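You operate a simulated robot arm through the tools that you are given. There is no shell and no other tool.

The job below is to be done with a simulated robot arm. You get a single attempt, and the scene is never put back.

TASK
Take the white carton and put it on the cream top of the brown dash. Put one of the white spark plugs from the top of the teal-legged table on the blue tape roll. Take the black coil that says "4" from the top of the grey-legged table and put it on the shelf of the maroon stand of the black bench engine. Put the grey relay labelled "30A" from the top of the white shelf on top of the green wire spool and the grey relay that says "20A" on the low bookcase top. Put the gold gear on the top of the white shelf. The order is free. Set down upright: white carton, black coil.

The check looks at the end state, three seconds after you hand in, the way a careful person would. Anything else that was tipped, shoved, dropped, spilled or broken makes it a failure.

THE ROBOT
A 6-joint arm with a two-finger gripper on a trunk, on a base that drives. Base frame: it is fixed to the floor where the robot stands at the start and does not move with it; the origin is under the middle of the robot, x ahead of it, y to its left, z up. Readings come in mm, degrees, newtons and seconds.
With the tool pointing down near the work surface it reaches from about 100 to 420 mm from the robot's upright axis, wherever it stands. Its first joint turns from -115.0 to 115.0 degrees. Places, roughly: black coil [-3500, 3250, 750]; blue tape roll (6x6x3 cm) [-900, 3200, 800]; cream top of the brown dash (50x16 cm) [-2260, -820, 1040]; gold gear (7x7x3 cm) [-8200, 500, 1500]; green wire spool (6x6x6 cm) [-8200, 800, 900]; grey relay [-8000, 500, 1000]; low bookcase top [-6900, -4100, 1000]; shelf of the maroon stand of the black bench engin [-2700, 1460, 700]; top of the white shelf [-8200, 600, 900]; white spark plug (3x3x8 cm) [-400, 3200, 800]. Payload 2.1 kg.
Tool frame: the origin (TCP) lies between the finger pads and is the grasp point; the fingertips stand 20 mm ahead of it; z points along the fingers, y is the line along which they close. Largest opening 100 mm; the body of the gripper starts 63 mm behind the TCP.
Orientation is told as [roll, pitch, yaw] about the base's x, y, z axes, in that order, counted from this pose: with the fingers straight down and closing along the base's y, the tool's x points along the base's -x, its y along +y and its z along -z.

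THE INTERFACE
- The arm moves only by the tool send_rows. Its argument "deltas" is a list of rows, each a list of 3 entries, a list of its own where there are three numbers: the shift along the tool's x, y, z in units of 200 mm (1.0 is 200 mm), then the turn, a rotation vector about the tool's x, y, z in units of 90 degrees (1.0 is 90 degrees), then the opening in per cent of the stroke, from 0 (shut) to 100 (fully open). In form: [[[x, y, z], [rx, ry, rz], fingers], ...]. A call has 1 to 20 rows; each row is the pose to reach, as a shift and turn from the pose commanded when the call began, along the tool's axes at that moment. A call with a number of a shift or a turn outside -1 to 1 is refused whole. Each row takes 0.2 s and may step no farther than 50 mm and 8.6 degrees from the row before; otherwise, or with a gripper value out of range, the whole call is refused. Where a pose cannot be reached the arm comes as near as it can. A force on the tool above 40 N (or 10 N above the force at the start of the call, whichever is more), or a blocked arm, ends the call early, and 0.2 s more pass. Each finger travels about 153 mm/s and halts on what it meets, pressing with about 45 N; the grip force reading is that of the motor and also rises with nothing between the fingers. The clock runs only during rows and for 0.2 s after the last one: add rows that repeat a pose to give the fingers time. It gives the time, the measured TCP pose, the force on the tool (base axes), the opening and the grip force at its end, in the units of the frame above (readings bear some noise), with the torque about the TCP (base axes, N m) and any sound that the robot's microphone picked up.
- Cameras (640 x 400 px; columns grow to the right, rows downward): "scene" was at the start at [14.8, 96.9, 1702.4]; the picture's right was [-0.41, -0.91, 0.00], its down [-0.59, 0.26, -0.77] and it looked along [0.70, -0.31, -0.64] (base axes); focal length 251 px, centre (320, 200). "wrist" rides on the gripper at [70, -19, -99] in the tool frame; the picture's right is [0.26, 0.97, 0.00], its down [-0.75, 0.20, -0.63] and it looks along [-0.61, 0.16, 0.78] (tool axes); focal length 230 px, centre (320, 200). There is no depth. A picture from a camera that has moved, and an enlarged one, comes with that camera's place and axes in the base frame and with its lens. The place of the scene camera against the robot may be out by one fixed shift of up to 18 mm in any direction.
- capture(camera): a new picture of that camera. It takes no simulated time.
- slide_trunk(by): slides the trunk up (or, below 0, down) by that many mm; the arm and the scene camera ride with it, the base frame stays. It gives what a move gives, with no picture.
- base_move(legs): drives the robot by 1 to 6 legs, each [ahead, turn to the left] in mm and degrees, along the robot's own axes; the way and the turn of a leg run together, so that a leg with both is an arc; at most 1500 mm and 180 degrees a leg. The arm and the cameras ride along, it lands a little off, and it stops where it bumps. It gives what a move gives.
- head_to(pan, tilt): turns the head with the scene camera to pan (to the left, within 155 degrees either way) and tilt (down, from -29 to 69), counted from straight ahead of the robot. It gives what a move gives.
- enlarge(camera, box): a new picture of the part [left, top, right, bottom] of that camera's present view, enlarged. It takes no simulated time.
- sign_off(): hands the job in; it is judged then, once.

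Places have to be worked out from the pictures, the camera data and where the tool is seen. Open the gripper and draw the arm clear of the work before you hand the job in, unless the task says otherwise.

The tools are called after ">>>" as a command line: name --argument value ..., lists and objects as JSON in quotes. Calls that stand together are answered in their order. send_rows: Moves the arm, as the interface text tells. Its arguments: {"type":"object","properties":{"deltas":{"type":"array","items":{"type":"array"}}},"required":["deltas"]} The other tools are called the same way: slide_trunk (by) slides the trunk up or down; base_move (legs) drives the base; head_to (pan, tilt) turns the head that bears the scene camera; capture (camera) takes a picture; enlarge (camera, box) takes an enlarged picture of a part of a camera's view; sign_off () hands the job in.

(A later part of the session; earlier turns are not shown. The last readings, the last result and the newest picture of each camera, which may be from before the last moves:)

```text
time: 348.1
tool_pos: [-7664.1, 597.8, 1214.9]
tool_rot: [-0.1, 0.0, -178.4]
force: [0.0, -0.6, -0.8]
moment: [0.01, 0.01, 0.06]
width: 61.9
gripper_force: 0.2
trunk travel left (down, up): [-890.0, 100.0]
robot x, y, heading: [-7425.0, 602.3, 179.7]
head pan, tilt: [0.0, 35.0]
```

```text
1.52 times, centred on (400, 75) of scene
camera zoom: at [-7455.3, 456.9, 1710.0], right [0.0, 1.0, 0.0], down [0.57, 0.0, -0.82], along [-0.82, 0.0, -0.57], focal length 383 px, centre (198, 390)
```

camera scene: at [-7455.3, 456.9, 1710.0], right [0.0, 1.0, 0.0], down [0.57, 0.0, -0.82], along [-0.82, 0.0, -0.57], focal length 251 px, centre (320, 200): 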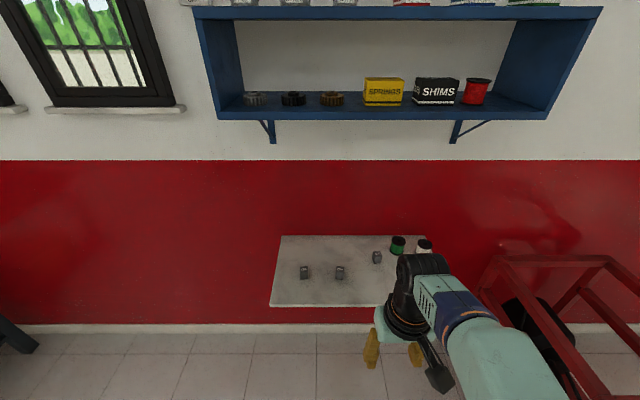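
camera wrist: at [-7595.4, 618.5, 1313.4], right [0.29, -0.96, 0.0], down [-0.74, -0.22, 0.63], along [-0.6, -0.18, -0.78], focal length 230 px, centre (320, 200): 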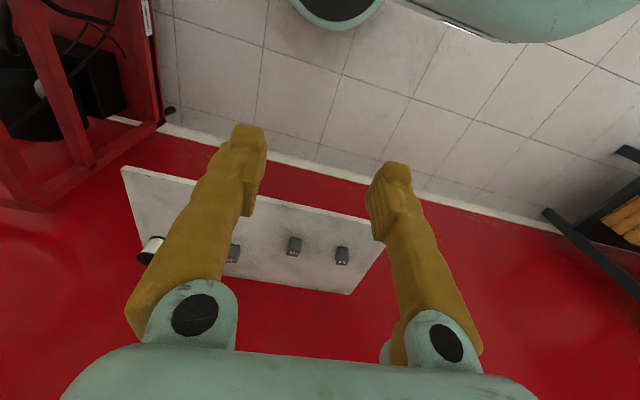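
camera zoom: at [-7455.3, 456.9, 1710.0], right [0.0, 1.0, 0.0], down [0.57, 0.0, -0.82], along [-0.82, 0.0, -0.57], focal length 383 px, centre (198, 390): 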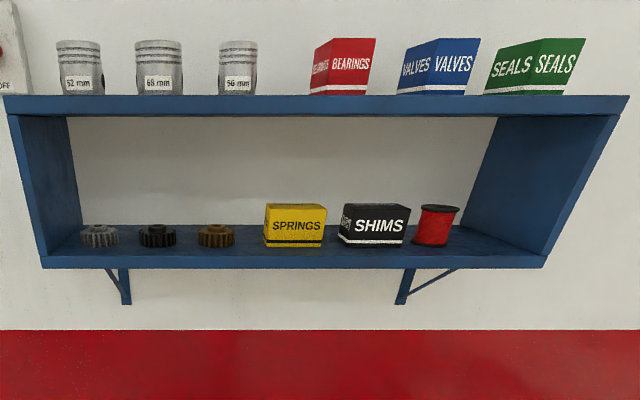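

The left relay is "30A", the middle "20A", the right "40A". I drive 440 mm ahead under the shelf's front and lower the trunk 100 mm.

>>> base_move --legs '[[440, 0]]'

>>> slide_trunk --by -100

>>> capture --camera "wrist"

>>> capture --camera "scene"

```text
time: 350.8
tool_pos: [-8099.6, 598.9, 1214.7]
tool_rot: [-0.1, -0.1, -178.3]
force: [-0.1, -0.1, 0.4]
moment: [-0.01, 0.02, 0.03]
width: 62.1
gripper_force: 0.1
trunk travel left (down, up): [-890.0, 100.0]
robot x, y, heading: [-7858.5, 605.0, 180.0]
head pan, tilt: [0.0, 35.0]
```

```text
time: 352.1
tool_pos: [-8100.2, 599.3, 1114.3]
tool_rot: [-0.1, 0.0, -178.3]
force: [-0.5, 0.8, 0.9]
moment: [0.02, 0.01, 0.02]
width: 61.9
gripper_force: 0.1
trunk travel left (down, up): [-790.0, 200.0]
robot x, y, heading: [-7860.7, 600.5, 179.8]
head pan, tilt: [0.0, 35.0]
```

```text
taken
camera wrist: at [-8031.8, 619.5, 1213.4], right [0.29, -0.96, 0.0], down [-0.74, -0.22, 0.63], along [-0.6, -0.18, -0.78], focal length 230 px, centre (320, 200)
```

wrist: 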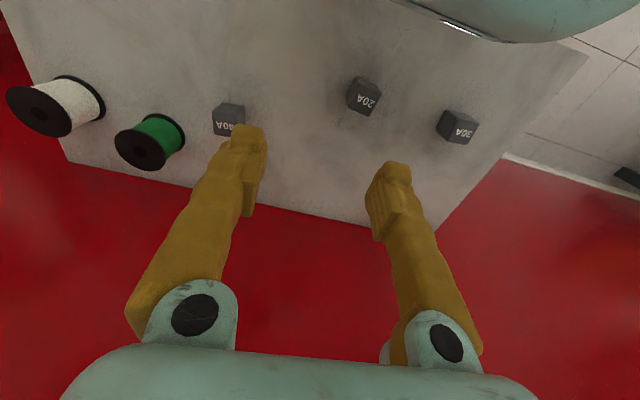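

```text
taken
camera scene: at [-7891.6, 458.0, 1609.9], right [0.0, 1.0, 0.0], down [0.57, 0.0, -0.82], along [-0.82, 0.0, -0.57], focal length 251 px, centre (320, 200)
```

scene: 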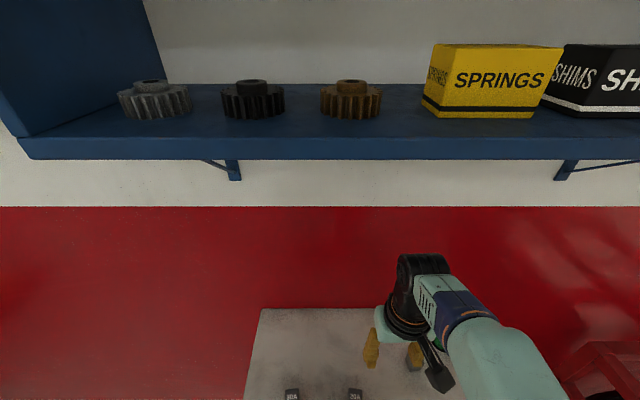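

I enlarge the wrist view to fix the 30A relay and the green spool.

>>> enlarge --camera "wrist" --box '[320, 60, 500, 160]'

>>> enlarge --camera "wrist" --box '[0, 60, 260, 190]'

```text
3.56 times, centred on (410, 110) of wrist
camera zoom: at [-8031.8, 619.5, 1213.4], right [0.29, -0.96, 0.0], down [-0.74, -0.22, 0.63], along [-0.6, -0.18, -0.78], focal length 818 px, centre (0, 520)
```

zoom: 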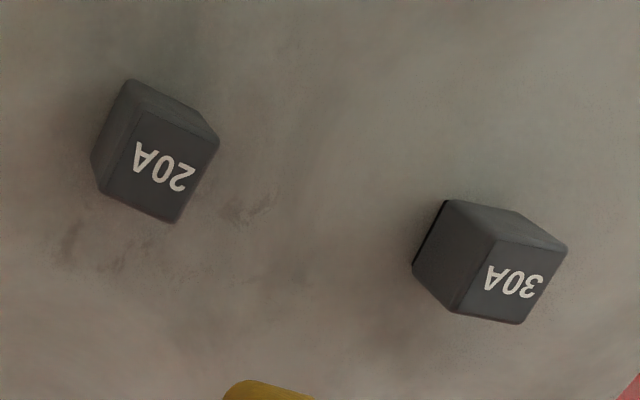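

```text
2.46 times, centred on (130, 125) of wrist
camera zoom: at [-8031.8, 619.5, 1213.4], right [0.29, -0.96, 0.0], down [-0.74, -0.22, 0.63], along [-0.6, -0.18, -0.78], focal length 566 px, centre (788, 385)
```

zoom: 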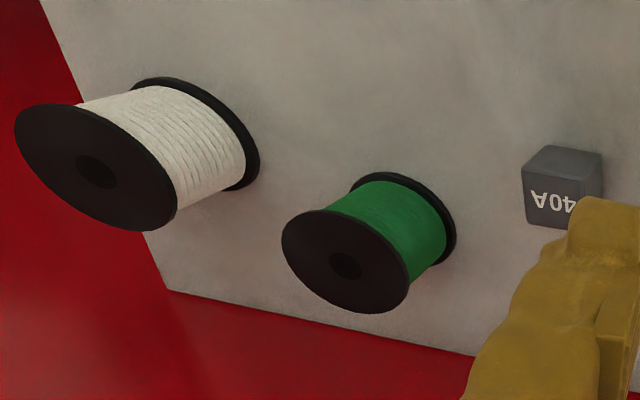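

The 30A relay's top is centred at [-8094, 403, 920], about 28 mm square and turned ~6°; the green spool's top is near [-8229, 801, 942]. I move above the relay.

>>> send_rows --deltas '[[[0.0, 0.16, 0.05], [0, 0, -0.01], 62], [[0.0, 0.33, 0.1], [0, 0, -0.02], 62], [[0.0, 0.5, 0.2], [0, 0, -0.03], 62], [[0.0, 0.66, 0.3], [0, 0, -0.04], 62], [[0.002, 0.83, 0.42], [0, 0, -0.048], 62], [[0.002, 0.984, 0.55], [0, 0, -0.048], 62], [[0.002, 0.984, 0.57], [0, 0, -0.048], 62]]'

>>> capture --camera "wrist"

>>> enlarge --camera "wrist" --box '[260, 40, 400, 180]'

```text
time: 353.7
tool_pos: [-8093.1, 402.6, 1000.5]
tool_rot: [0.1, 0.1, -174.0]
force: [0.2, -0.5, 0.7]
moment: [0.03, 0.04, 0.02]
width: 62.2
gripper_force: 0.0
trunk travel left (down, up): [-790.0, 200.0]
robot x, y, heading: [-7863.0, 605.9, 180.0]
head pan, tilt: [0.0, 35.0]
```

```text
taken
camera wrist: at [-8026.4, 428.4, 1098.7], right [0.36, -0.93, 0.0], down [-0.73, -0.28, 0.63], along [-0.59, -0.22, -0.78], focal length 230 px, centre (320, 200)
```

wrist: 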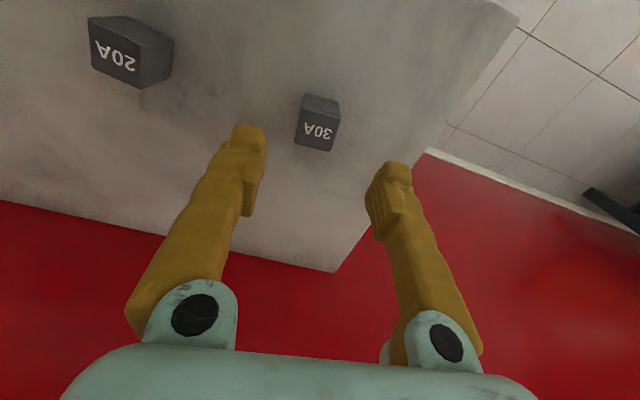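

```text
2.86 times, centred on (330, 110) of wrist
camera zoom: at [-8026.4, 428.4, 1098.7], right [0.36, -0.93, 0.0], down [-0.73, -0.28, 0.63], along [-0.59, -0.22, -0.78], focal length 657 px, centre (291, 457)
```

zoom: 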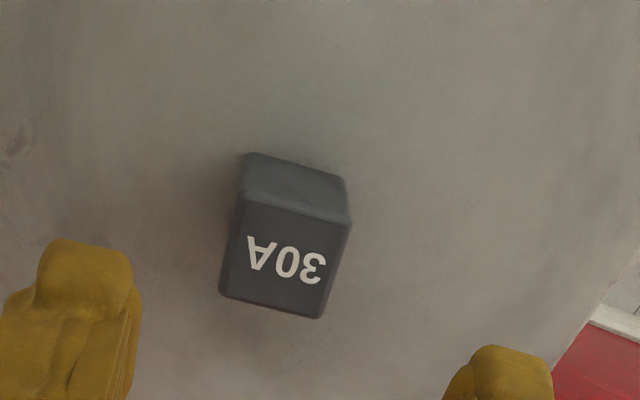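

The relay's top is at [-8094, 406, 924] and its foot near z 880. I descend to z 908 with the fingers astride it and close.

>>> send_rows --deltas '[[[-0.006, -0.016, 0.1], [0, 0, 0], 62], [[-0.006, -0.016, 0.25], [0, 0, 0], 62], [[-0.006, -0.016, 0.4], [0, 0, 0], 62], [[-0.006, -0.016, 0.4625], [0, 0, 0], 62], [[-0.006, -0.016, 0.4625], [0, 0, 0], 62], [[-0.006, -0.016, 0.4625], [0, 0, 0], 40], [[-0.006, -0.016, 0.4625], [0, 0, 0], 20], [[-0.006, -0.016, 0.4625], [0, 0, 0], 15], [[-0.006, -0.016, 0.4625], [0, 0, 0], 15]]'

>>> capture --camera "wrist"

```text
time: 354.4
tool_pos: [-8099.0, 401.3, 943.6]
tool_rot: [0.5, -0.5, -174.4]
force: [-6.9, -6.3, 0.6]
moment: [0.63, -0.78, -0.29]
width: 62.1
gripper_force: 0.2
trunk travel left (down, up): [-790.0, 200.0]
robot x, y, heading: [-7861.7, 605.7, 179.7]
head pan, tilt: [0.0, 35.0]
stopped in row 3: the force on the tool passed its limit at 112 N (the readings are from after the stop); the commanded pose is now the measured one
```

```text
taken
camera wrist: at [-8030.8, 428.3, 1041.9], right [0.35, -0.94, 0.01], down [-0.72, -0.27, 0.64], along [-0.59, -0.23, -0.77], focal length 230 px, centre (320, 200)
```

wrist: 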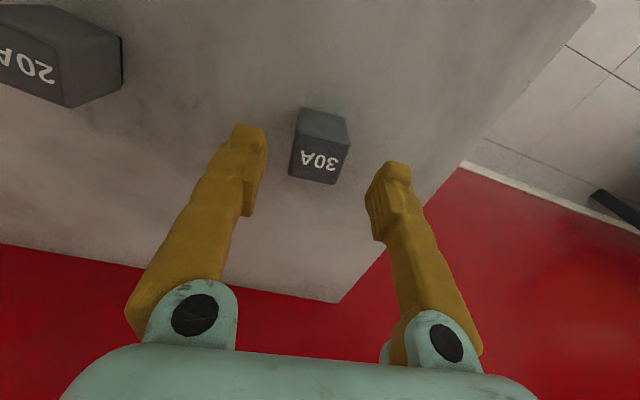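

Something was struck at z 944 with a sideways push: most likely the wrist camera met my own trunk plate's front corner, as the relay lies very near the robot. I go straight back up first.

>>> send_rows --deltas '[[[-0.01, 0.01, 0], [0, 0, 0], 62], [[-0.01, 0.01, -0.1], [0, 0, 0], 62], [[-0.01, 0.01, -0.25], [0, 0, 0], 62], [[-0.01, 0.01, -0.4], [0, 0, 0], 62], [[-0.01, 0.01, -0.6], [0, 0, 0], 62], [[-0.01, 0.01, -0.8], [0, 0, 0], 62], [[-0.01, 0.01, -0.8], [0, 0, 0], 62]]'

>>> capture --camera "wrist"

>>> head_to --pan 0 --tilt 65

>>> capture --camera "scene"

```text
time: 356.0
tool_pos: [-8099.2, 402.2, 1103.9]
tool_rot: [0.4, -0.4, -174.2]
force: [0.7, 1.6, 0.8]
moment: [-0.01, 0.0, 0.02]
width: 61.9
gripper_force: 0.0
trunk travel left (down, up): [-790.0, 200.0]
robot x, y, heading: [-7860.7, 606.4, 179.9]
head pan, tilt: [0.0, 35.0]
```

```text
taken
camera wrist: at [-8031.6, 428.2, 1202.3], right [0.35, -0.94, 0.0], down [-0.72, -0.27, 0.64], along [-0.59, -0.23, -0.77], focal length 230 px, centre (320, 200)
```

wrist: 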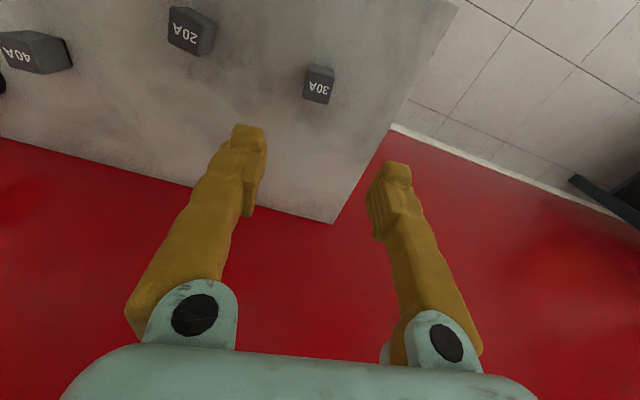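

```text
time: 357.0
tool_pos: [-8098.4, 401.6, 1102.7]
tool_rot: [0.4, -0.4, -174.3]
force: [0.3, 0.8, -0.5]
moment: [-0.03, 0.0, 0.01]
width: 62.0
gripper_force: 0.1
trunk travel left (down, up): [-790.0, 200.0]
robot x, y, heading: [-7862.0, 603.6, 180.0]
head pan, tilt: [0.0, 65.0]
```

```text
taken
camera scene: at [-7864.1, 457.8, 1570.1], right [0.0, 1.0, 0.0], down [0.91, 0.0, -0.42], along [-0.42, 0.0, -0.91], focal length 251 px, centre (320, 200)
```

scene: 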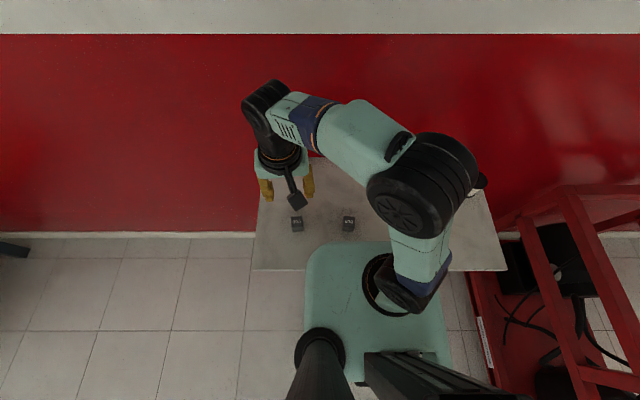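

The relays stand undisturbed; the picture shows the trunk plate's corner right beside the relay, which confirms what I hit. I level the tool and back the base off 115 mm to work at a longer reach.

>>> send_rows --deltas '[[[0, 0, 0], [0.0045, 0.0045, 0], 62], [[0, 0, 0], [0.0045, 0.0045, 0], 62]]'

>>> base_move --legs '[[-115, 0]]'

>>> send_rows --deltas '[[[0, 0, 0], [0, 0, 0], 62], [[0, 0, 0], [0, 0, 0], 62], [[0, 0, 0], [0, 0, 0], 62]]'

```text
time: 357.6
tool_pos: [-8099.1, 401.1, 1103.0]
tool_rot: [0.0, 0.0, -174.3]
force: [-0.3, 0.6, -0.5]
moment: [0.02, -0.02, -0.02]
width: 61.9
gripper_force: 0.2
trunk travel left (down, up): [-790.0, 200.0]
robot x, y, heading: [-7856.9, 607.1, 179.8]
head pan, tilt: [0.0, 65.0]
```

```text
time: 358.8
tool_pos: [-7985.9, 402.3, 1103.5]
tool_rot: [0.0, 0.2, -174.3]
force: [-0.6, 0.4, -0.4]
moment: [-0.02, 0.0, -0.01]
width: 61.8
gripper_force: 0.0
trunk travel left (down, up): [-790.0, 200.0]
robot x, y, heading: [-7741.6, 608.0, 179.9]
head pan, tilt: [0.0, 65.0]
```

```text
time: 359.6
tool_pos: [-7983.9, 401.0, 1104.5]
tool_rot: [0.0, -0.1, -174.3]
force: [0.2, 0.7, 0.9]
moment: [0.0, -0.02, 0.04]
width: 62.2
gripper_force: 0.1
trunk travel left (down, up): [-790.0, 200.0]
robot x, y, heading: [-7741.8, 606.9, 179.7]
head pan, tilt: [0.0, 65.0]
```

Now I move out over the 30A relay again at z 1000 with the longer reach.

>>> send_rows --deltas '[[[-0.14, -0.02, 0.13], [0, 0, 0], 62], [[-0.28, -0.04, 0.26], [0, 0, 0], 62], [[-0.42, -0.06, 0.39], [0, 0, 0], 62], [[-0.547, -0.0787, 0.5225], [0, 0, 0], 62], [[-0.547, -0.0787, 0.5225], [0, 0, 0], 62]]'

>>> enlarge --camera "wrist" --box '[260, 40, 400, 180]'

>>> capture --camera "scene"

```text
time: 360.8
tool_pos: [-8094.5, 408.0, 999.7]
tool_rot: [-0.1, -0.1, -174.4]
force: [-0.2, 0.0, 0.7]
moment: [-0.03, -0.01, 0.0]
width: 62.0
gripper_force: 0.1
trunk travel left (down, up): [-790.0, 200.0]
robot x, y, heading: [-7744.2, 600.9, 179.6]
head pan, tilt: [0.0, 65.0]
```

```text
2.86 times, centred on (330, 110) of wrist
camera zoom: at [-8027.3, 433.0, 1098.7], right [0.35, -0.94, 0.0], down [-0.73, -0.27, 0.63], along [-0.59, -0.22, -0.78], focal length 657 px, centre (291, 457)
```

zoom: 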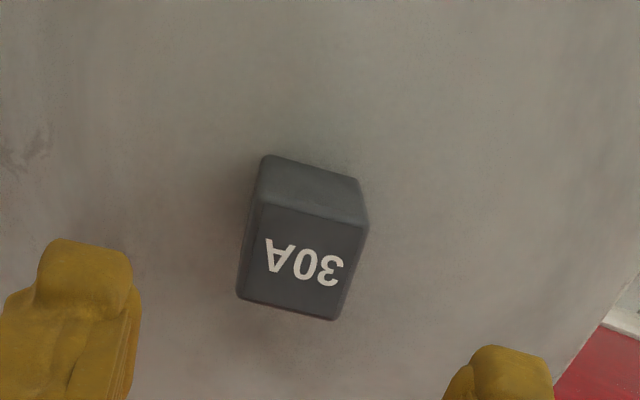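

```text
taken
camera scene: at [-7748.3, 457.7, 1570.0], right [0.0, 1.0, 0.0], down [0.91, 0.0, -0.42], along [-0.42, 0.0, -0.91], focal length 251 px, centre (320, 200)
```

scene: 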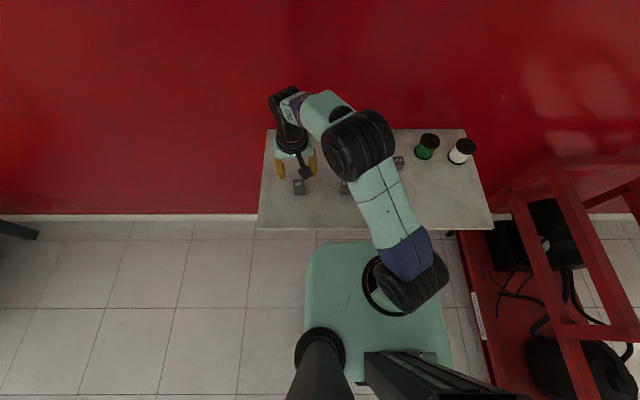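

The relay is centred within 2 mm under the tool and the plate is clear now. I descend to z 908 and close.

>>> send_rows --deltas '[[[0, 0.007, 0.12], [0, 0, 0], 62], [[0, 0.007, 0.26], [0, 0, 0], 62], [[0, 0.007, 0.4], [0, 0, 0], 62], [[0, 0.007, 0.458], [0, 0, 0], 62], [[0, 0.007, 0.458], [0, 0, 0], 62], [[0, 0.007, 0.458], [0, 0, 0], 40], [[0, 0.007, 0.458], [0, 0, 0], 20], [[0, 0.007, 0.458], [0, 0, 0], 15], [[0, 0.007, 0.458], [0, 0, 0], 15]]'

>>> capture --camera "wrist"

```text
time: 362.8
tool_pos: [-8095.2, 407.0, 907.4]
tool_rot: [0.0, 0.0, -174.3]
force: [0.3, 0.8, -0.4]
moment: [0.01, -0.01, 0.0]
width: 30.3
gripper_force: 45.6
trunk travel left (down, up): [-790.0, 200.0]
robot x, y, heading: [-7742.2, 607.8, 180.0]
head pan, tilt: [0.0, 65.0]
```

```text
taken
camera wrist: at [-8027.7, 431.1, 1006.2], right [0.35, -0.94, 0.0], down [-0.73, -0.27, 0.63], along [-0.59, -0.22, -0.78], focal length 230 px, centre (320, 200)
```

wrist: 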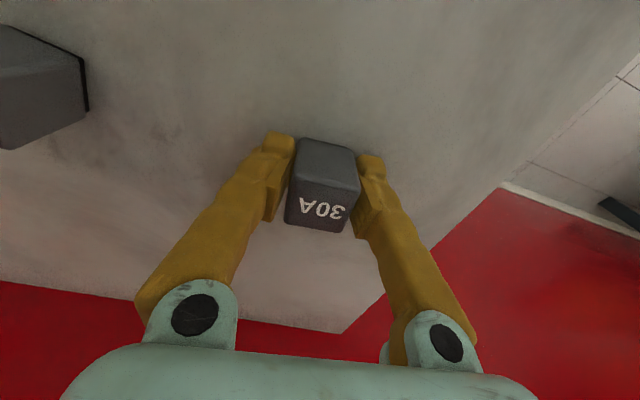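

Gripped at 30 mm. I lift it 150 mm.

>>> send_rows --deltas '[[[0, 0, -0.05], [0, 0, 0], 15], [[0, 0, -0.2], [0, 0, 0], 15], [[0, 0, -0.4], [0, 0, 0], 15], [[0, 0, -0.6], [0, 0, 0], 15], [[0, 0, -0.76], [0, 0, 0], 15], [[0, 0, -0.76], [0, 0, 0], 15]]'

>>> send_rows --deltas '[[[0.03, -0.2, 0], [0, 0, 0], 15], [[0.06, -0.4, 0], [0, 0, 0], 15], [[0.09, -0.6, 0], [0, 0, 0], 15], [[0.12, -0.8, 0], [0, 0, 0], 15], [[0.14, -1.0, 0], [0, 0, 0], 15], [[0.14, -1.0, 0], [0, 0, 0], 15]]'

>>> capture --camera "wrist"

```text
time: 364.2
tool_pos: [-8092.7, 404.9, 1060.1]
tool_rot: [0.0, -0.1, -174.3]
force: [0.7, -0.5, -0.6]
moment: [-0.03, -0.03, -0.01]
width: 30.2
gripper_force: 44.7
trunk travel left (down, up): [-790.0, 200.0]
robot x, y, heading: [-7745.6, 604.9, 179.7]
head pan, tilt: [0.0, 65.0]
```

```text
time: 365.6
tool_pos: [-8085.7, 606.6, 1059.0]
tool_rot: [-0.1, 0.0, -174.2]
force: [-0.4, 0.0, -1.1]
moment: [0.03, 0.04, 0.01]
width: 30.3
gripper_force: 45.4
trunk travel left (down, up): [-790.0, 200.0]
robot x, y, heading: [-7745.1, 605.2, 179.8]
head pan, tilt: [0.0, 65.0]
```

```text
taken
camera wrist: at [-8019.2, 632.5, 1158.5], right [0.35, -0.94, 0.0], down [-0.73, -0.28, 0.63], along [-0.59, -0.22, -0.78], focal length 230 px, centre (320, 200)
```

wrist: 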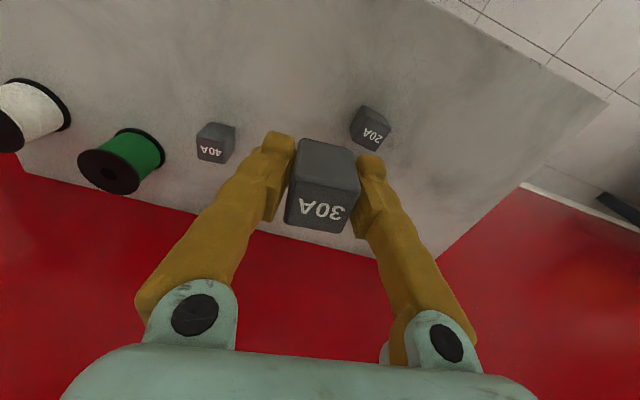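

The relay is held level. I drive 90 mm ahead and then carry it sideways to a spot above the green spool.

>>> base_move --legs '[[90, 0]]'

>>> send_rows --deltas '[[[0, 0, 0], [0, 0, 0], 15], [[0, 0, 0], [0, 0, 0], 15], [[-0.03, -0.2, 0], [0, 0, 0], 15], [[-0.06, -0.4, 0], [0, 0, 0], 15], [[-0.09, -0.6, 0], [0, 0, 0], 15], [[-0.12, -0.8, 0], [0, 0, 0], 15], [[-0.15, -0.97, 0], [0, 0, 0], 15], [[-0.15, -0.97, 0], [0, 0, 0], 15]]'

>>> capture --camera "wrist"

>>> capture --camera "scene"

```text
time: 366.7
tool_pos: [-8165.1, 606.9, 1063.2]
tool_rot: [-0.1, -0.7, -174.3]
force: [0.1, 0.0, 0.3]
moment: [0.03, 0.04, -0.01]
width: 30.4
gripper_force: 45.1
trunk travel left (down, up): [-790.0, 200.0]
robot x, y, heading: [-7836.3, 605.9, 179.8]
head pan, tilt: [0.0, 65.0]
```

```text
time: 368.5
tool_pos: [-8223.7, 797.2, 1061.6]
tool_rot: [0.0, 0.0, -174.3]
force: [0.5, -0.6, 0.4]
moment: [0.01, 0.0, -0.02]
width: 30.2
gripper_force: 45.0
trunk travel left (down, up): [-790.0, 200.0]
robot x, y, heading: [-7832.1, 604.3, 179.9]
head pan, tilt: [0.0, 65.0]
```

```text
taken
camera wrist: at [-8156.0, 822.1, 1159.3], right [0.35, -0.94, 0.0], down [-0.73, -0.27, 0.63], along [-0.59, -0.22, -0.78], focal length 230 px, centre (320, 200)
```

wrist: 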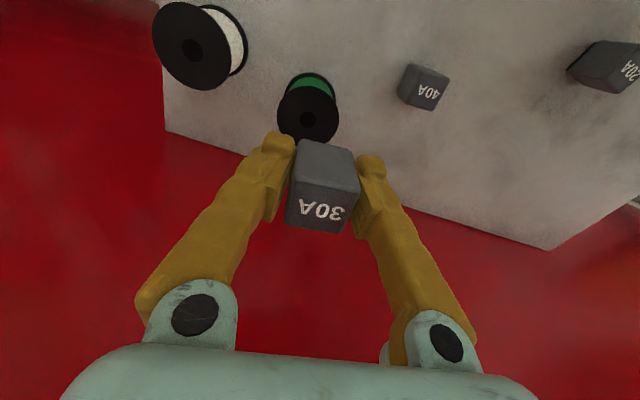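

```text
taken
camera scene: at [-7838.5, 457.2, 1570.0], right [0.0, 1.0, 0.0], down [0.91, 0.0, -0.42], along [-0.42, 0.0, -0.91], focal length 251 px, centre (320, 200)
```

scene: 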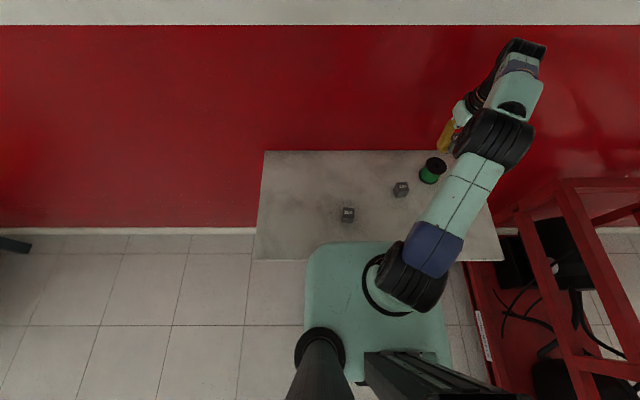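

The spool's top disc is partly visible under the relay. I enlarge to locate its centre.

>>> enlarge --camera "wrist" --box '[240, 50, 380, 190]'

```text
2.86 times, centred on (310, 120) of wrist
camera zoom: at [-8156.0, 822.1, 1159.3], right [0.35, -0.94, 0.0], down [-0.73, -0.27, 0.63], along [-0.59, -0.22, -0.78], focal length 657 px, centre (349, 429)
```

zoom: 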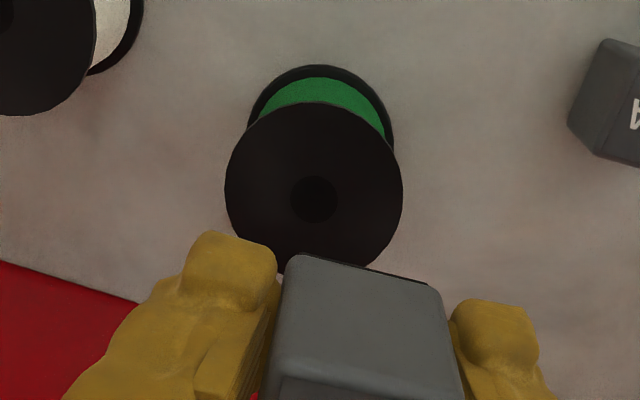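

The spool's top centre is at [-8233, 805, 938]. I centre the relay over it and lower to a few mm above.

>>> send_rows --deltas '[[[-0.045, -0.043, 0.05], [0, 0, 0], 15], [[-0.045, -0.043, 0.2], [0, 0, 0], 15], [[-0.045, -0.043, 0.35], [0, 0, 0], 15], [[-0.045, -0.043, 0.42], [0, 0, 0], 15], [[-0.045, -0.043, 0.42], [0, 0, 0], 15]]'

>>> capture --camera "wrist"

>>> enlarge --camera "wrist" --box '[240, 80, 400, 240]'

```text
time: 369.7
tool_pos: [-8233.3, 804.6, 976.0]
tool_rot: [0.0, 0.0, -174.3]
force: [0.5, 0.8, 0.4]
moment: [0.0, 0.01, 0.01]
width: 30.2
gripper_force: 44.7
trunk travel left (down, up): [-790.0, 200.0]
robot x, y, heading: [-7837.4, 605.9, 179.8]
head pan, tilt: [0.0, 65.0]
```

```text
taken
camera wrist: at [-8165.7, 830.3, 1075.6], right [0.35, -0.94, 0.0], down [-0.73, -0.27, 0.63], along [-0.59, -0.22, -0.78], focal length 230 px, centre (320, 200)
```

wrist: 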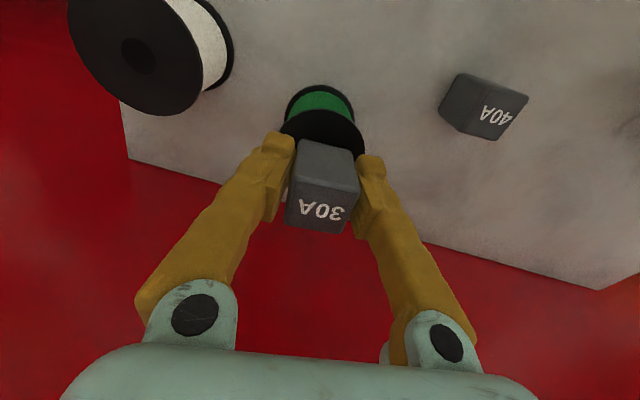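

```text
2.50 times, centred on (320, 160) of wrist
camera zoom: at [-8165.7, 830.3, 1075.6], right [0.35, -0.94, 0.0], down [-0.73, -0.27, 0.63], along [-0.59, -0.22, -0.78], focal length 575 px, centre (320, 300)
```

zoom: 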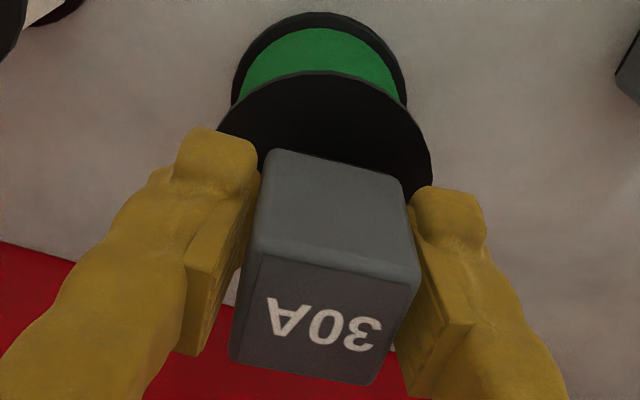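

The relay is centred over the disc. I lower it in 1–2 mm steps till it bears.

>>> send_rows --deltas '[[[0, 0, 0.01], [0, 0, 0], 15], [[0, 0, 0.02], [0, 0, 0], 15], [[0, 0, 0.03], [0, 0, 0], 15], [[0, 0, 0.035], [0, 0, 0], 15], [[0, 0, 0.04], [0, 0, 0], 15]]'

```text
time: 370.9
tool_pos: [-8234.1, 805.7, 969.0]
tool_rot: [0.0, 0.0, -174.3]
force: [-0.2, -0.5, 0.0]
moment: [-0.04, -0.02, -0.01]
width: 30.6
gripper_force: 45.0
trunk travel left (down, up): [-790.0, 200.0]
robot x, y, heading: [-7829.7, 605.5, 179.6]
head pan, tilt: [0.0, 65.0]
```

>>> send_rows --deltas '[[[0, 0, 0.005], [0, 0, 0], 15], [[0, 0, 0.01], [0, 0, 0], 15], [[0, 0, 0.015], [0, 0, 0], 15], [[0, 0, 0.02], [0, 0, 0], 15]]'

```text
time: 371.9
tool_pos: [-8231.8, 805.2, 967.2]
tool_rot: [-0.4, -0.5, -174.3]
force: [-4.0, 2.5, 21.7]
moment: [-0.01, -0.01, 0.01]
width: 30.2
gripper_force: 44.7
trunk travel left (down, up): [-790.0, 200.0]
robot x, y, heading: [-7835.7, 606.3, 179.8]
head pan, tilt: [0.0, 65.0]
```

Contact with 22 N at z 967. I ease up and open the fingers gently.

>>> send_rows --deltas '[[[0, 0, -0.006], [0, 0, 0], 15], [[0, 0, -0.01], [0, 0, 0], 15], [[0, 0, -0.01], [0, 0, 0], 33], [[0, 0, -0.01], [0, 0, 0], 38], [[0, 0, -0.01], [0, 0, 0], 44], [[0, 0, -0.01], [0, 0, 0], 50], [[0, 0, -0.01], [0, 0, 0], 50]]'

>>> enlarge --camera "wrist" --box '[240, 80, 400, 240]'

```text
time: 373.5
tool_pos: [-8233.0, 804.7, 966.8]
tool_rot: [0.0, 0.1, -174.3]
force: [0.1, 0.4, 0.6]
moment: [-0.01, -0.04, -0.01]
width: 50.1
gripper_force: 0.1
trunk travel left (down, up): [-790.0, 200.0]
robot x, y, heading: [-7837.5, 606.9, 179.9]
head pan, tilt: [0.0, 65.0]
```

```text
2.50 times, centred on (320, 160) of wrist
camera zoom: at [-8165.8, 830.9, 1065.2], right [0.35, -0.94, 0.0], down [-0.73, -0.27, 0.63], along [-0.59, -0.22, -0.78], focal length 575 px, centre (320, 300)
```

zoom: 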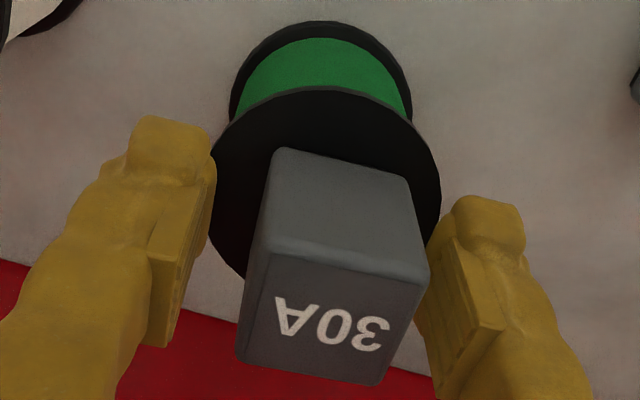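

The relay stands on the spool. I give the right finger a little room and rise straight up.

>>> send_rows --deltas '[[[0, 0.01, 0], [0, 0, 0], 54], [[0, 0.012, 0], [0, 0, 0], 56], [[0, 0.012, -0.04], [0, 0, 0], 56], [[0, 0.012, -0.12], [0, 0, 0], 56], [[0, 0.012, -0.25], [0, 0, 0], 56], [[0, 0.012, -0.4], [0, 0, 0], 56], [[0, 0.012, -0.5], [0, 0, 0], 56], [[0, 0.012, -0.5], [0, 0, 0], 56]]'

>>> capture --camera "wrist"

>>> enlarge --camera "wrist" --box '[240, 40, 400, 200]'

```text
time: 375.3
tool_pos: [-8233.3, 803.1, 1067.3]
tool_rot: [0.0, 0.1, -174.3]
force: [-0.4, 0.4, -1.0]
moment: [-0.03, 0.0, 0.01]
width: 56.1
gripper_force: 0.2
trunk travel left (down, up): [-790.0, 200.0]
robot x, y, heading: [-7834.1, 606.9, 179.9]
head pan, tilt: [0.0, 65.0]
```

```text
taken
camera wrist: at [-8166.4, 828.1, 1165.1], right [0.35, -0.94, 0.0], down [-0.73, -0.27, 0.63], along [-0.59, -0.22, -0.78], focal length 230 px, centre (320, 200)
```

wrist: 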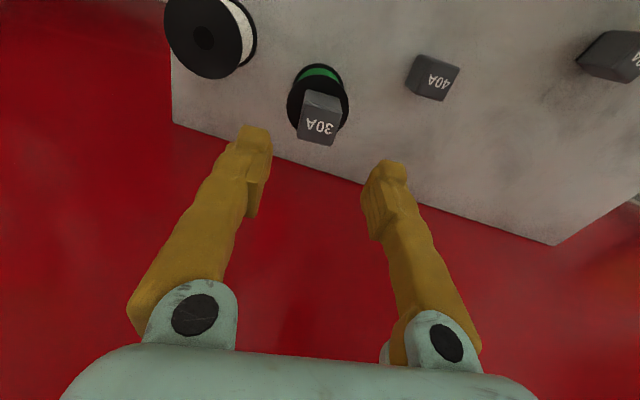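

```text
2.50 times, centred on (320, 120) of wrist
camera zoom: at [-8166.4, 828.1, 1165.1], right [0.35, -0.94, 0.0], down [-0.73, -0.27, 0.63], along [-0.59, -0.22, -0.78], focal length 575 px, centre (320, 400)
```

zoom: 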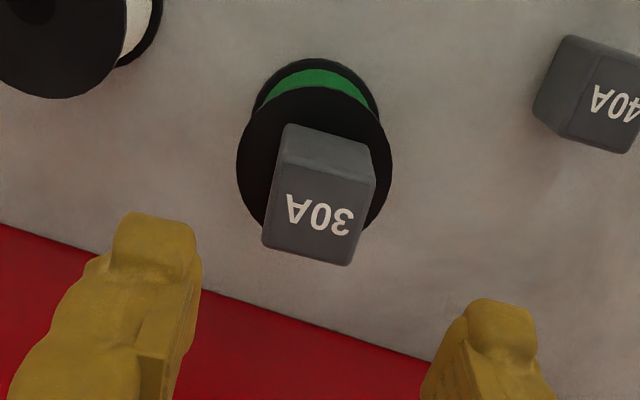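

The 30A relay stands squarely on the green spool. I draw the arm back, square the tool with the robot, and back the base away from the shelf.

>>> send_rows --deltas '[[[0.0, 0.0, -0.1], [0, 0, 0], 56], [[0.1, 0.16, -0.2], [0, 0, 0.012], 56], [[0.2, 0.32, -0.24], [0, 0, 0.024], 56], [[0.3, 0.48, -0.24], [0, 0, 0.036], 56], [[0.4, 0.64, -0.24], [0, 0, 0.048], 56], [[0.5, 0.8, -0.24], [0, 0, 0.06], 56], [[0.6, 0.96, -0.24], [0, 0, 0.063], 56], [[0.64, 0.98, -0.24], [0, 0, 0.063], 56]]'

>>> base_move --legs '[[-400, 0]]'

>>> slide_trunk --by 200

>>> head_to --pan 0 --tilt 30

>>> capture --camera "scene"

>>> capture --camera "wrist"

```text
time: 377.1
tool_pos: [-8085.2, 620.7, 1114.2]
tool_rot: [0.0, 0.0, -180.1]
force: [0.1, 0.4, 0.7]
moment: [-0.02, -0.01, 0.01]
width: 56.0
gripper_force: 0.1
trunk travel left (down, up): [-790.0, 200.0]
robot x, y, heading: [-7834.8, 604.4, 179.7]
head pan, tilt: [0.0, 65.0]
```

```text
time: 379.6
tool_pos: [-7685.1, 620.8, 1114.2]
tool_rot: [0.0, 0.0, -179.9]
force: [-0.9, 0.3, -0.5]
moment: [0.0, -0.02, 0.03]
width: 55.9
gripper_force: 0.0
trunk travel left (down, up): [-790.0, 200.0]
robot x, y, heading: [-7432.7, 602.6, 179.9]
head pan, tilt: [0.0, 65.0]
```

```text
time: 381.8
tool_pos: [-7685.1, 618.1, 1314.3]
tool_rot: [0.0, 0.0, -179.9]
force: [-0.4, -0.4, -0.1]
moment: [0.0, 0.02, 0.03]
width: 55.9
gripper_force: 0.0
trunk travel left (down, up): [-990.0, 0.0]
robot x, y, heading: [-7432.2, 607.0, 179.8]
head pan, tilt: [0.0, 65.0]
```

```text
time: 382.8
tool_pos: [-7685.9, 619.1, 1315.1]
tool_rot: [0.0, -0.1, -179.9]
force: [0.2, -0.6, -0.1]
moment: [0.0, -0.03, 0.01]
width: 56.0
gripper_force: 0.1
trunk travel left (down, up): [-990.0, 0.0]
robot x, y, heading: [-7430.5, 600.4, 179.7]
head pan, tilt: [0.0, 30.0]
```

```text
taken
camera scene: at [-7466.9, 457.0, 1817.6], right [0.0, 1.0, 0.0], down [0.5, 0.0, -0.87], along [-0.87, 0.0, -0.5], focal length 251 px, centre (320, 200)
```

scene: 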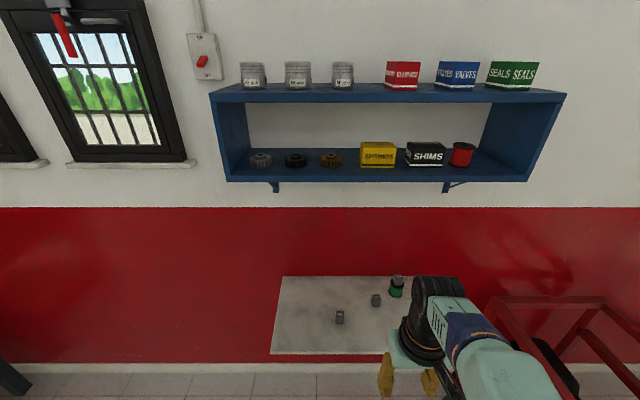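

```text
taken
camera wrist: at [-7615.7, 637.4, 1413.1], right [0.26, -0.97, 0.0], down [-0.75, -0.2, 0.63], along [-0.61, -0.16, -0.78], focal length 230 px, centre (320, 200)
```

wrist: 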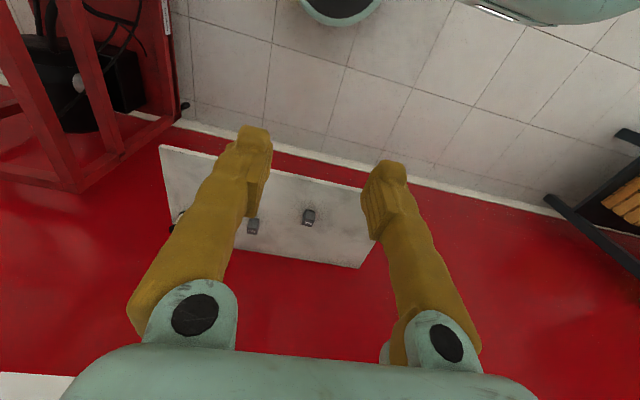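

The shelf items are in order. I now swing the tool up toward horizontal while moving it outward and up, over free floor.

>>> send_rows --deltas '[[[-0.1, 0, -0.065], [0, -0.078, 0], 60], [[-0.2, 0, -0.13], [0, -0.156, 0], 70], [[-0.3, 0, -0.195], [0, -0.234, 0], 80], [[-0.4, 0, -0.26], [0, -0.312, 0], 90], [[-0.5, 0, -0.325], [0, -0.39, 0], 100], [[-0.6, 0, -0.39], [0, -0.468, 0], 100], [[-0.7, 0, -0.455], [0, -0.546, 0], 100], [[-0.8, 0, -0.52], [0, -0.624, 0], 100], [[-0.9, 0, -0.585], [0, -0.702, 0], 100], [[-1.0, 0, -0.65], [0, -0.78, 0], 100], [[-1.0, 0, -0.65], [0, -0.78, 0], 100]]'

>>> capture --camera "scene"

>>> capture --camera "wrist"

```text
time: 385.2
tool_pos: [-7877.4, 610.5, 1439.7]
tool_rot: [1.6, -67.4, -179.7]
force: [0.4, -0.8, -0.2]
moment: [0.0, -0.03, -0.01]
width: 100.1
gripper_force: 0.2
out of reach, approached as far as the arm can: row 10, 11
trunk travel left (down, up): [-990.0, 0.0]
robot x, y, heading: [-7436.9, 605.1, 179.8]
head pan, tilt: [0.0, 30.0]
```

```text
taken
camera scene: at [-7466.9, 457.0, 1817.7], right [0.0, 1.0, 0.0], down [0.5, 0.0, -0.87], along [-0.87, 0.0, -0.5], focal length 251 px, centre (320, 200)
```

scene: 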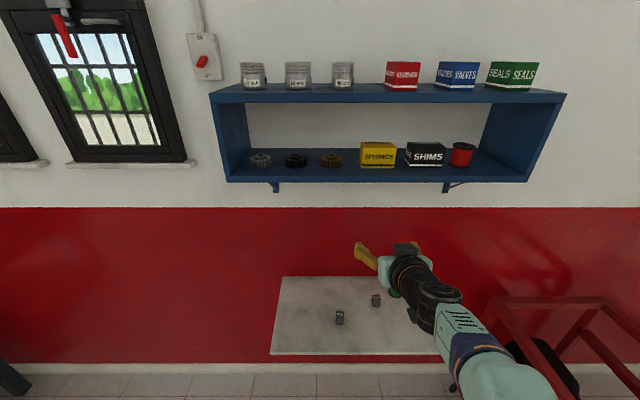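

```text
taken
camera wrist: at [-7759.9, 633.0, 1413.0], right [0.13, -0.97, -0.23], down [0.3, -0.18, 0.94], along [-0.95, -0.19, 0.26], focal length 230 px, centre (320, 200)
```

wrist: 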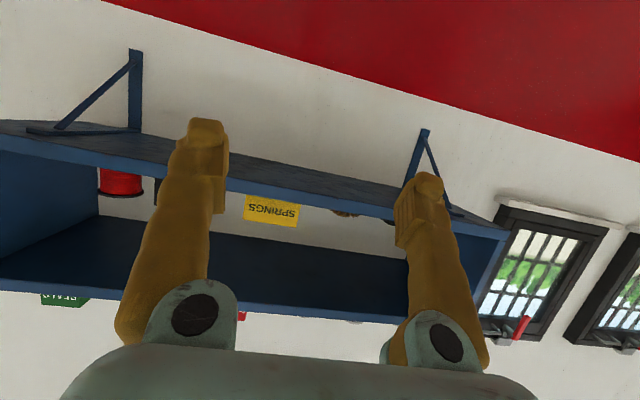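

With the fingers pointing out, the camera hangs below them, so for the cubby I want a steeper tool: about 38° below horizontal, which keeps the camera in front of and above the board. I set that, and lift the tool.

>>> send_rows --deltas '[[[0, 0, 0], [0.009, 0.085, 0], 100], [[0, 0, 0], [0.018, 0.17, 0], 100], [[0, 0, 0], [0.018, 0.17, 0], 100]]'

```text
time: 386.0
tool_pos: [-7877.7, 610.5, 1439.7]
tool_rot: [-0.3, -52.0, -179.4]
force: [0.3, 0.1, -0.4]
moment: [-0.05, -0.01, 0.01]
width: 99.9
gripper_force: 0.0
out of reach, approached as far as the arm can: row 1, 2
trunk travel left (down, up): [-990.0, 0.0]
robot x, y, heading: [-7433.0, 604.0, 179.9]
head pan, tilt: [0.0, 30.0]
```

Pitch is now 52° from straight down, level in roll. I raise the TCP to about z 1550.

>>> send_rows --deltas '[[[-0.145, 0, -0.113], [0, 0, 0], 100], [[-0.29, 0, -0.226], [0, 0, 0], 100], [[-0.433, 0, -0.339], [0, 0, 0], 100], [[-0.433, 0, -0.339], [0, 0, 0], 100]]'

>>> capture --camera "wrist"

>>> capture --camera "scene"

```text
time: 387.0
tool_pos: [-7877.5, 610.4, 1549.3]
tool_rot: [-0.3, -51.9, -179.4]
force: [0.3, 0.0, 0.0]
moment: [0.02, -0.03, -0.01]
width: 99.9
gripper_force: 0.1
trunk travel left (down, up): [-990.0, 0.0]
robot x, y, heading: [-7433.6, 603.5, 179.9]
head pan, tilt: [0.0, 30.0]
```

```text
taken
camera wrist: at [-7756.8, 630.0, 1554.9], right [0.17, -0.96, -0.21], down [0.04, -0.2, 0.98], along [-0.99, -0.17, 0.0], focal length 230 px, centre (320, 200)
```

wrist: 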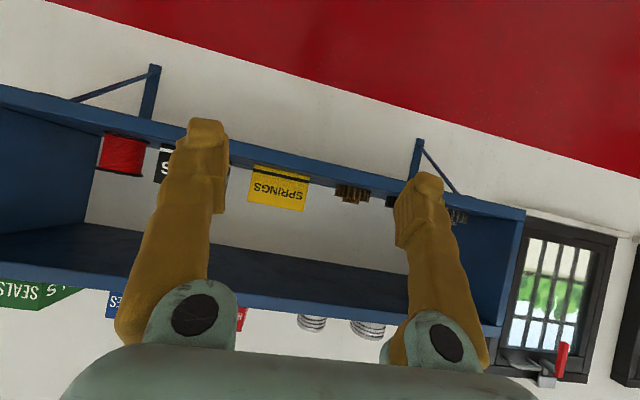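

```text
taken
camera scene: at [-7466.9, 456.9, 1817.7], right [0.0, 1.0, 0.0], down [0.5, 0.0, -0.87], along [-0.87, 0.0, -0.5], focal length 251 px, centre (320, 200)
```

scene: 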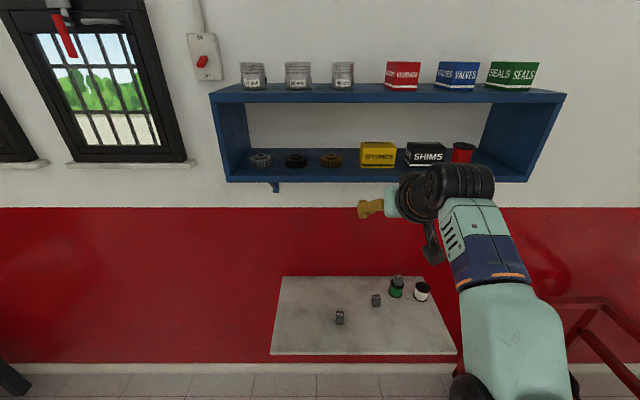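

The wrist camera now looks level into the cubby (picture upside down) and sees the gold gear. I enlarge it.

>>> enlarge --camera "wrist" --box '[230, 140, 420, 260]'

>>> enlarge --camera "scene" --box '[210, 70, 570, 200]'

```text
3.33 times, centred on (325, 200) of wrist
camera zoom: at [-7756.8, 630.0, 1554.9], right [0.17, -0.96, -0.21], down [0.04, -0.2, 0.98], along [-0.99, -0.17, 0.0], focal length 767 px, centre (303, 200)
```

zoom: 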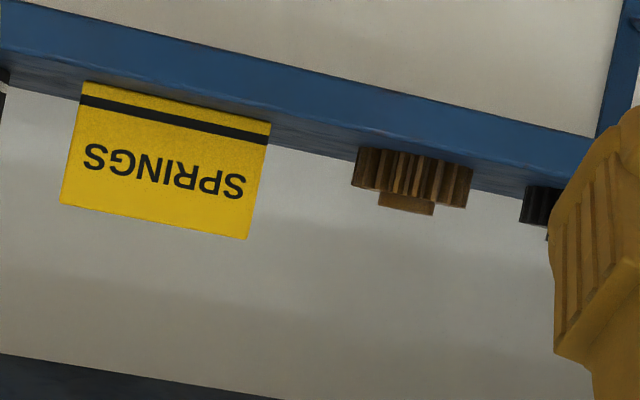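

```text
1.78 times, centred on (390, 135) of scene
camera zoom: at [-7466.9, 456.9, 1817.7], right [0.0, 1.0, 0.0], down [0.5, 0.0, -0.87], along [-0.87, 0.0, -0.5], focal length 447 px, centre (196, 316)
```

zoom: 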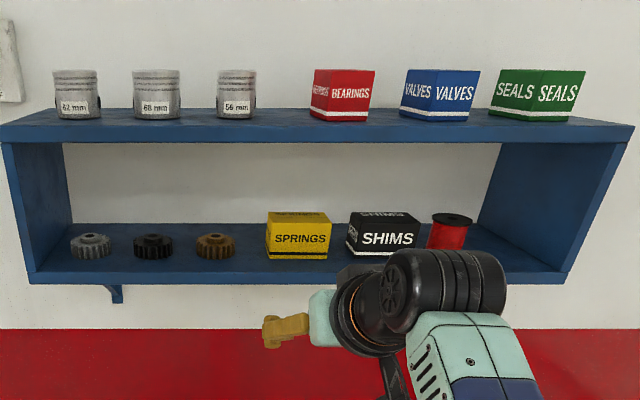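

The gear's toothed part is about 70 mm wide, 22 mm thick, on the board at z ≈ 1518, centre near [-8185, 495]. I shift the base sideways to y ≈ 495 with a short dog-leg, keeping the tool in front of the shelf.

>>> base_move --legs '[[0, 34], [194, 0], [0, -34]]'

>>> send_rows --deltas '[[[0, 0, 0], [0, 0, 0], 88], [[0, 0, 0], [0, 0, 0], 88], [[0, 0, 0], [0, 0, 0], 88]]'

>>> capture --camera "wrist"

>>> capture --camera "scene"

```text
time: 391.8
tool_pos: [-8040.3, 503.0, 1549.8]
tool_rot: [-0.3, -52.1, -179.4]
force: [-0.3, 0.1, 0.0]
moment: [0.01, 0.02, 0.04]
width: 100.2
gripper_force: 0.1
trunk travel left (down, up): [-990.0, 0.0]
robot x, y, heading: [-7595.4, 497.9, 180.0]
head pan, tilt: [0.0, 30.0]
```

```text
time: 392.6
tool_pos: [-8038.9, 502.4, 1549.6]
tool_rot: [-0.2, -52.1, -179.3]
force: [-0.6, 0.5, 0.4]
moment: [0.04, 0.02, -0.02]
width: 88.4
gripper_force: 0.1
trunk travel left (down, up): [-990.0, 0.0]
robot x, y, heading: [-7593.8, 495.4, 179.7]
head pan, tilt: [0.0, 30.0]
```

```text
taken
camera wrist: at [-7918.7, 522.2, 1554.8], right [0.16, -0.96, -0.21], down [0.04, -0.2, 0.98], along [-0.99, -0.17, 0.0], focal length 230 px, centre (320, 200)
```

wrist: 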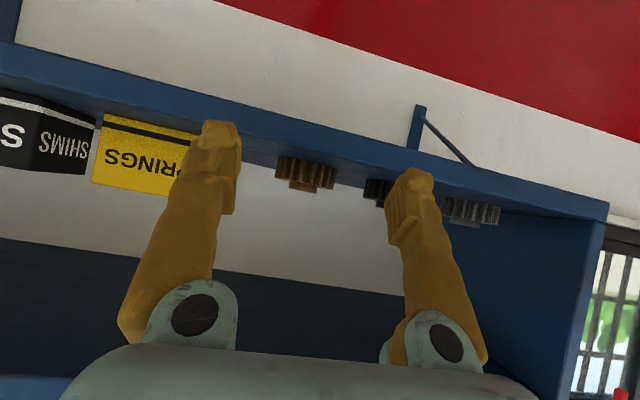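

```text
taken
camera scene: at [-7628.7, 349.1, 1817.7], right [0.0, 1.0, 0.0], down [0.5, 0.0, -0.87], along [-0.87, 0.0, -0.5], focal length 251 px, centre (320, 200)
```

scene: 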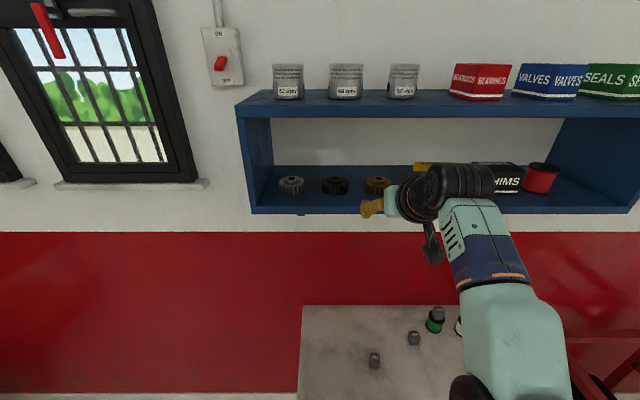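

>>> enlarge --camera "wrist" --box '[240, 110, 400, 230]'

```text
3.33 times, centred on (320, 170) of wrist
camera zoom: at [-7918.7, 522.2, 1554.8], right [0.16, -0.96, -0.21], down [0.04, -0.2, 0.98], along [-0.99, -0.17, 0.0], focal length 767 px, centre (320, 300)
```

zoom: 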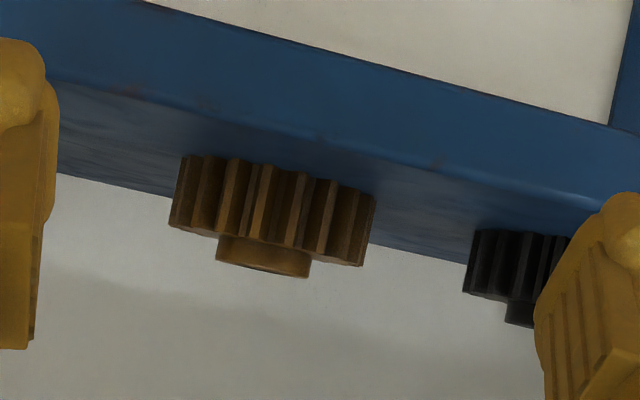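

Two views place the gear's axis at about [-8167, 501], toothed part z 1519–1541. The tool is already aligned in y. I test extending the arm 45 mm outward in front of the shelf.

>>> send_rows --deltas '[[[-0.07, 0, 0.09], [0, 0, 0], 88], [[-0.139, 0, 0.177], [0, 0, 0], 88], [[-0.139, 0, 0.177], [0, 0, 0], 88]]'

```text
time: 393.4
tool_pos: [-8083.4, 501.4, 1551.1]
tool_rot: [-0.4, -52.1, -179.4]
force: [-0.1, 0.3, 0.0]
moment: [0.01, 0.02, 0.0]
width: 88.0
gripper_force: 0.0
trunk travel left (down, up): [-990.0, 0.0]
robot x, y, heading: [-7593.7, 494.9, 179.9]
head pan, tilt: [0.0, 30.0]
```

Reachable at r ≈ 490. I test 25 mm more while still ahead of the gear, then I will let the base carry the rest.

>>> send_rows --deltas '[[[-0.038, 0, 0.05], [0, 0, 0], 88], [[-0.077, 0, 0.0985], [0, 0, 0], 88], [[-0.077, 0, 0.0985], [0, 0, 0], 88]]'

>>> capture --camera "wrist"

```text
time: 394.2
tool_pos: [-8101.2, 501.7, 1542.6]
tool_rot: [-0.2, -52.3, -179.4]
force: [-0.5, 0.7, -1.0]
moment: [0.04, 0.0, -0.01]
width: 88.2
gripper_force: 0.0
out of reach, approached as far as the arm can: row 2, 3
trunk travel left (down, up): [-990.0, 0.0]
robot x, y, heading: [-7594.4, 496.6, 180.1]
head pan, tilt: [0.0, 30.0]
```

```text
taken
camera wrist: at [-7980.4, 521.3, 1547.5], right [0.16, -0.96, -0.21], down [0.04, -0.2, 0.98], along [-0.99, -0.17, 0.0], focal length 230 px, centre (320, 200)
```

wrist: 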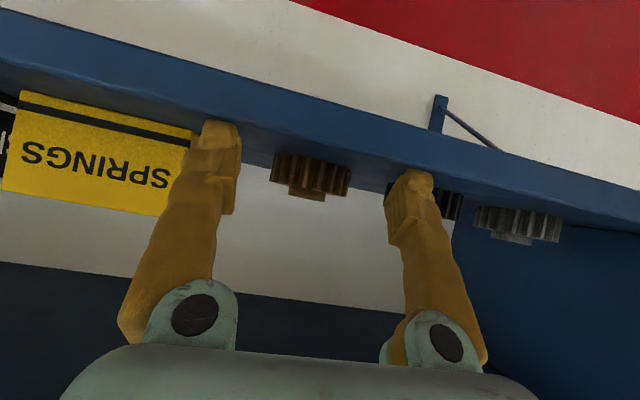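

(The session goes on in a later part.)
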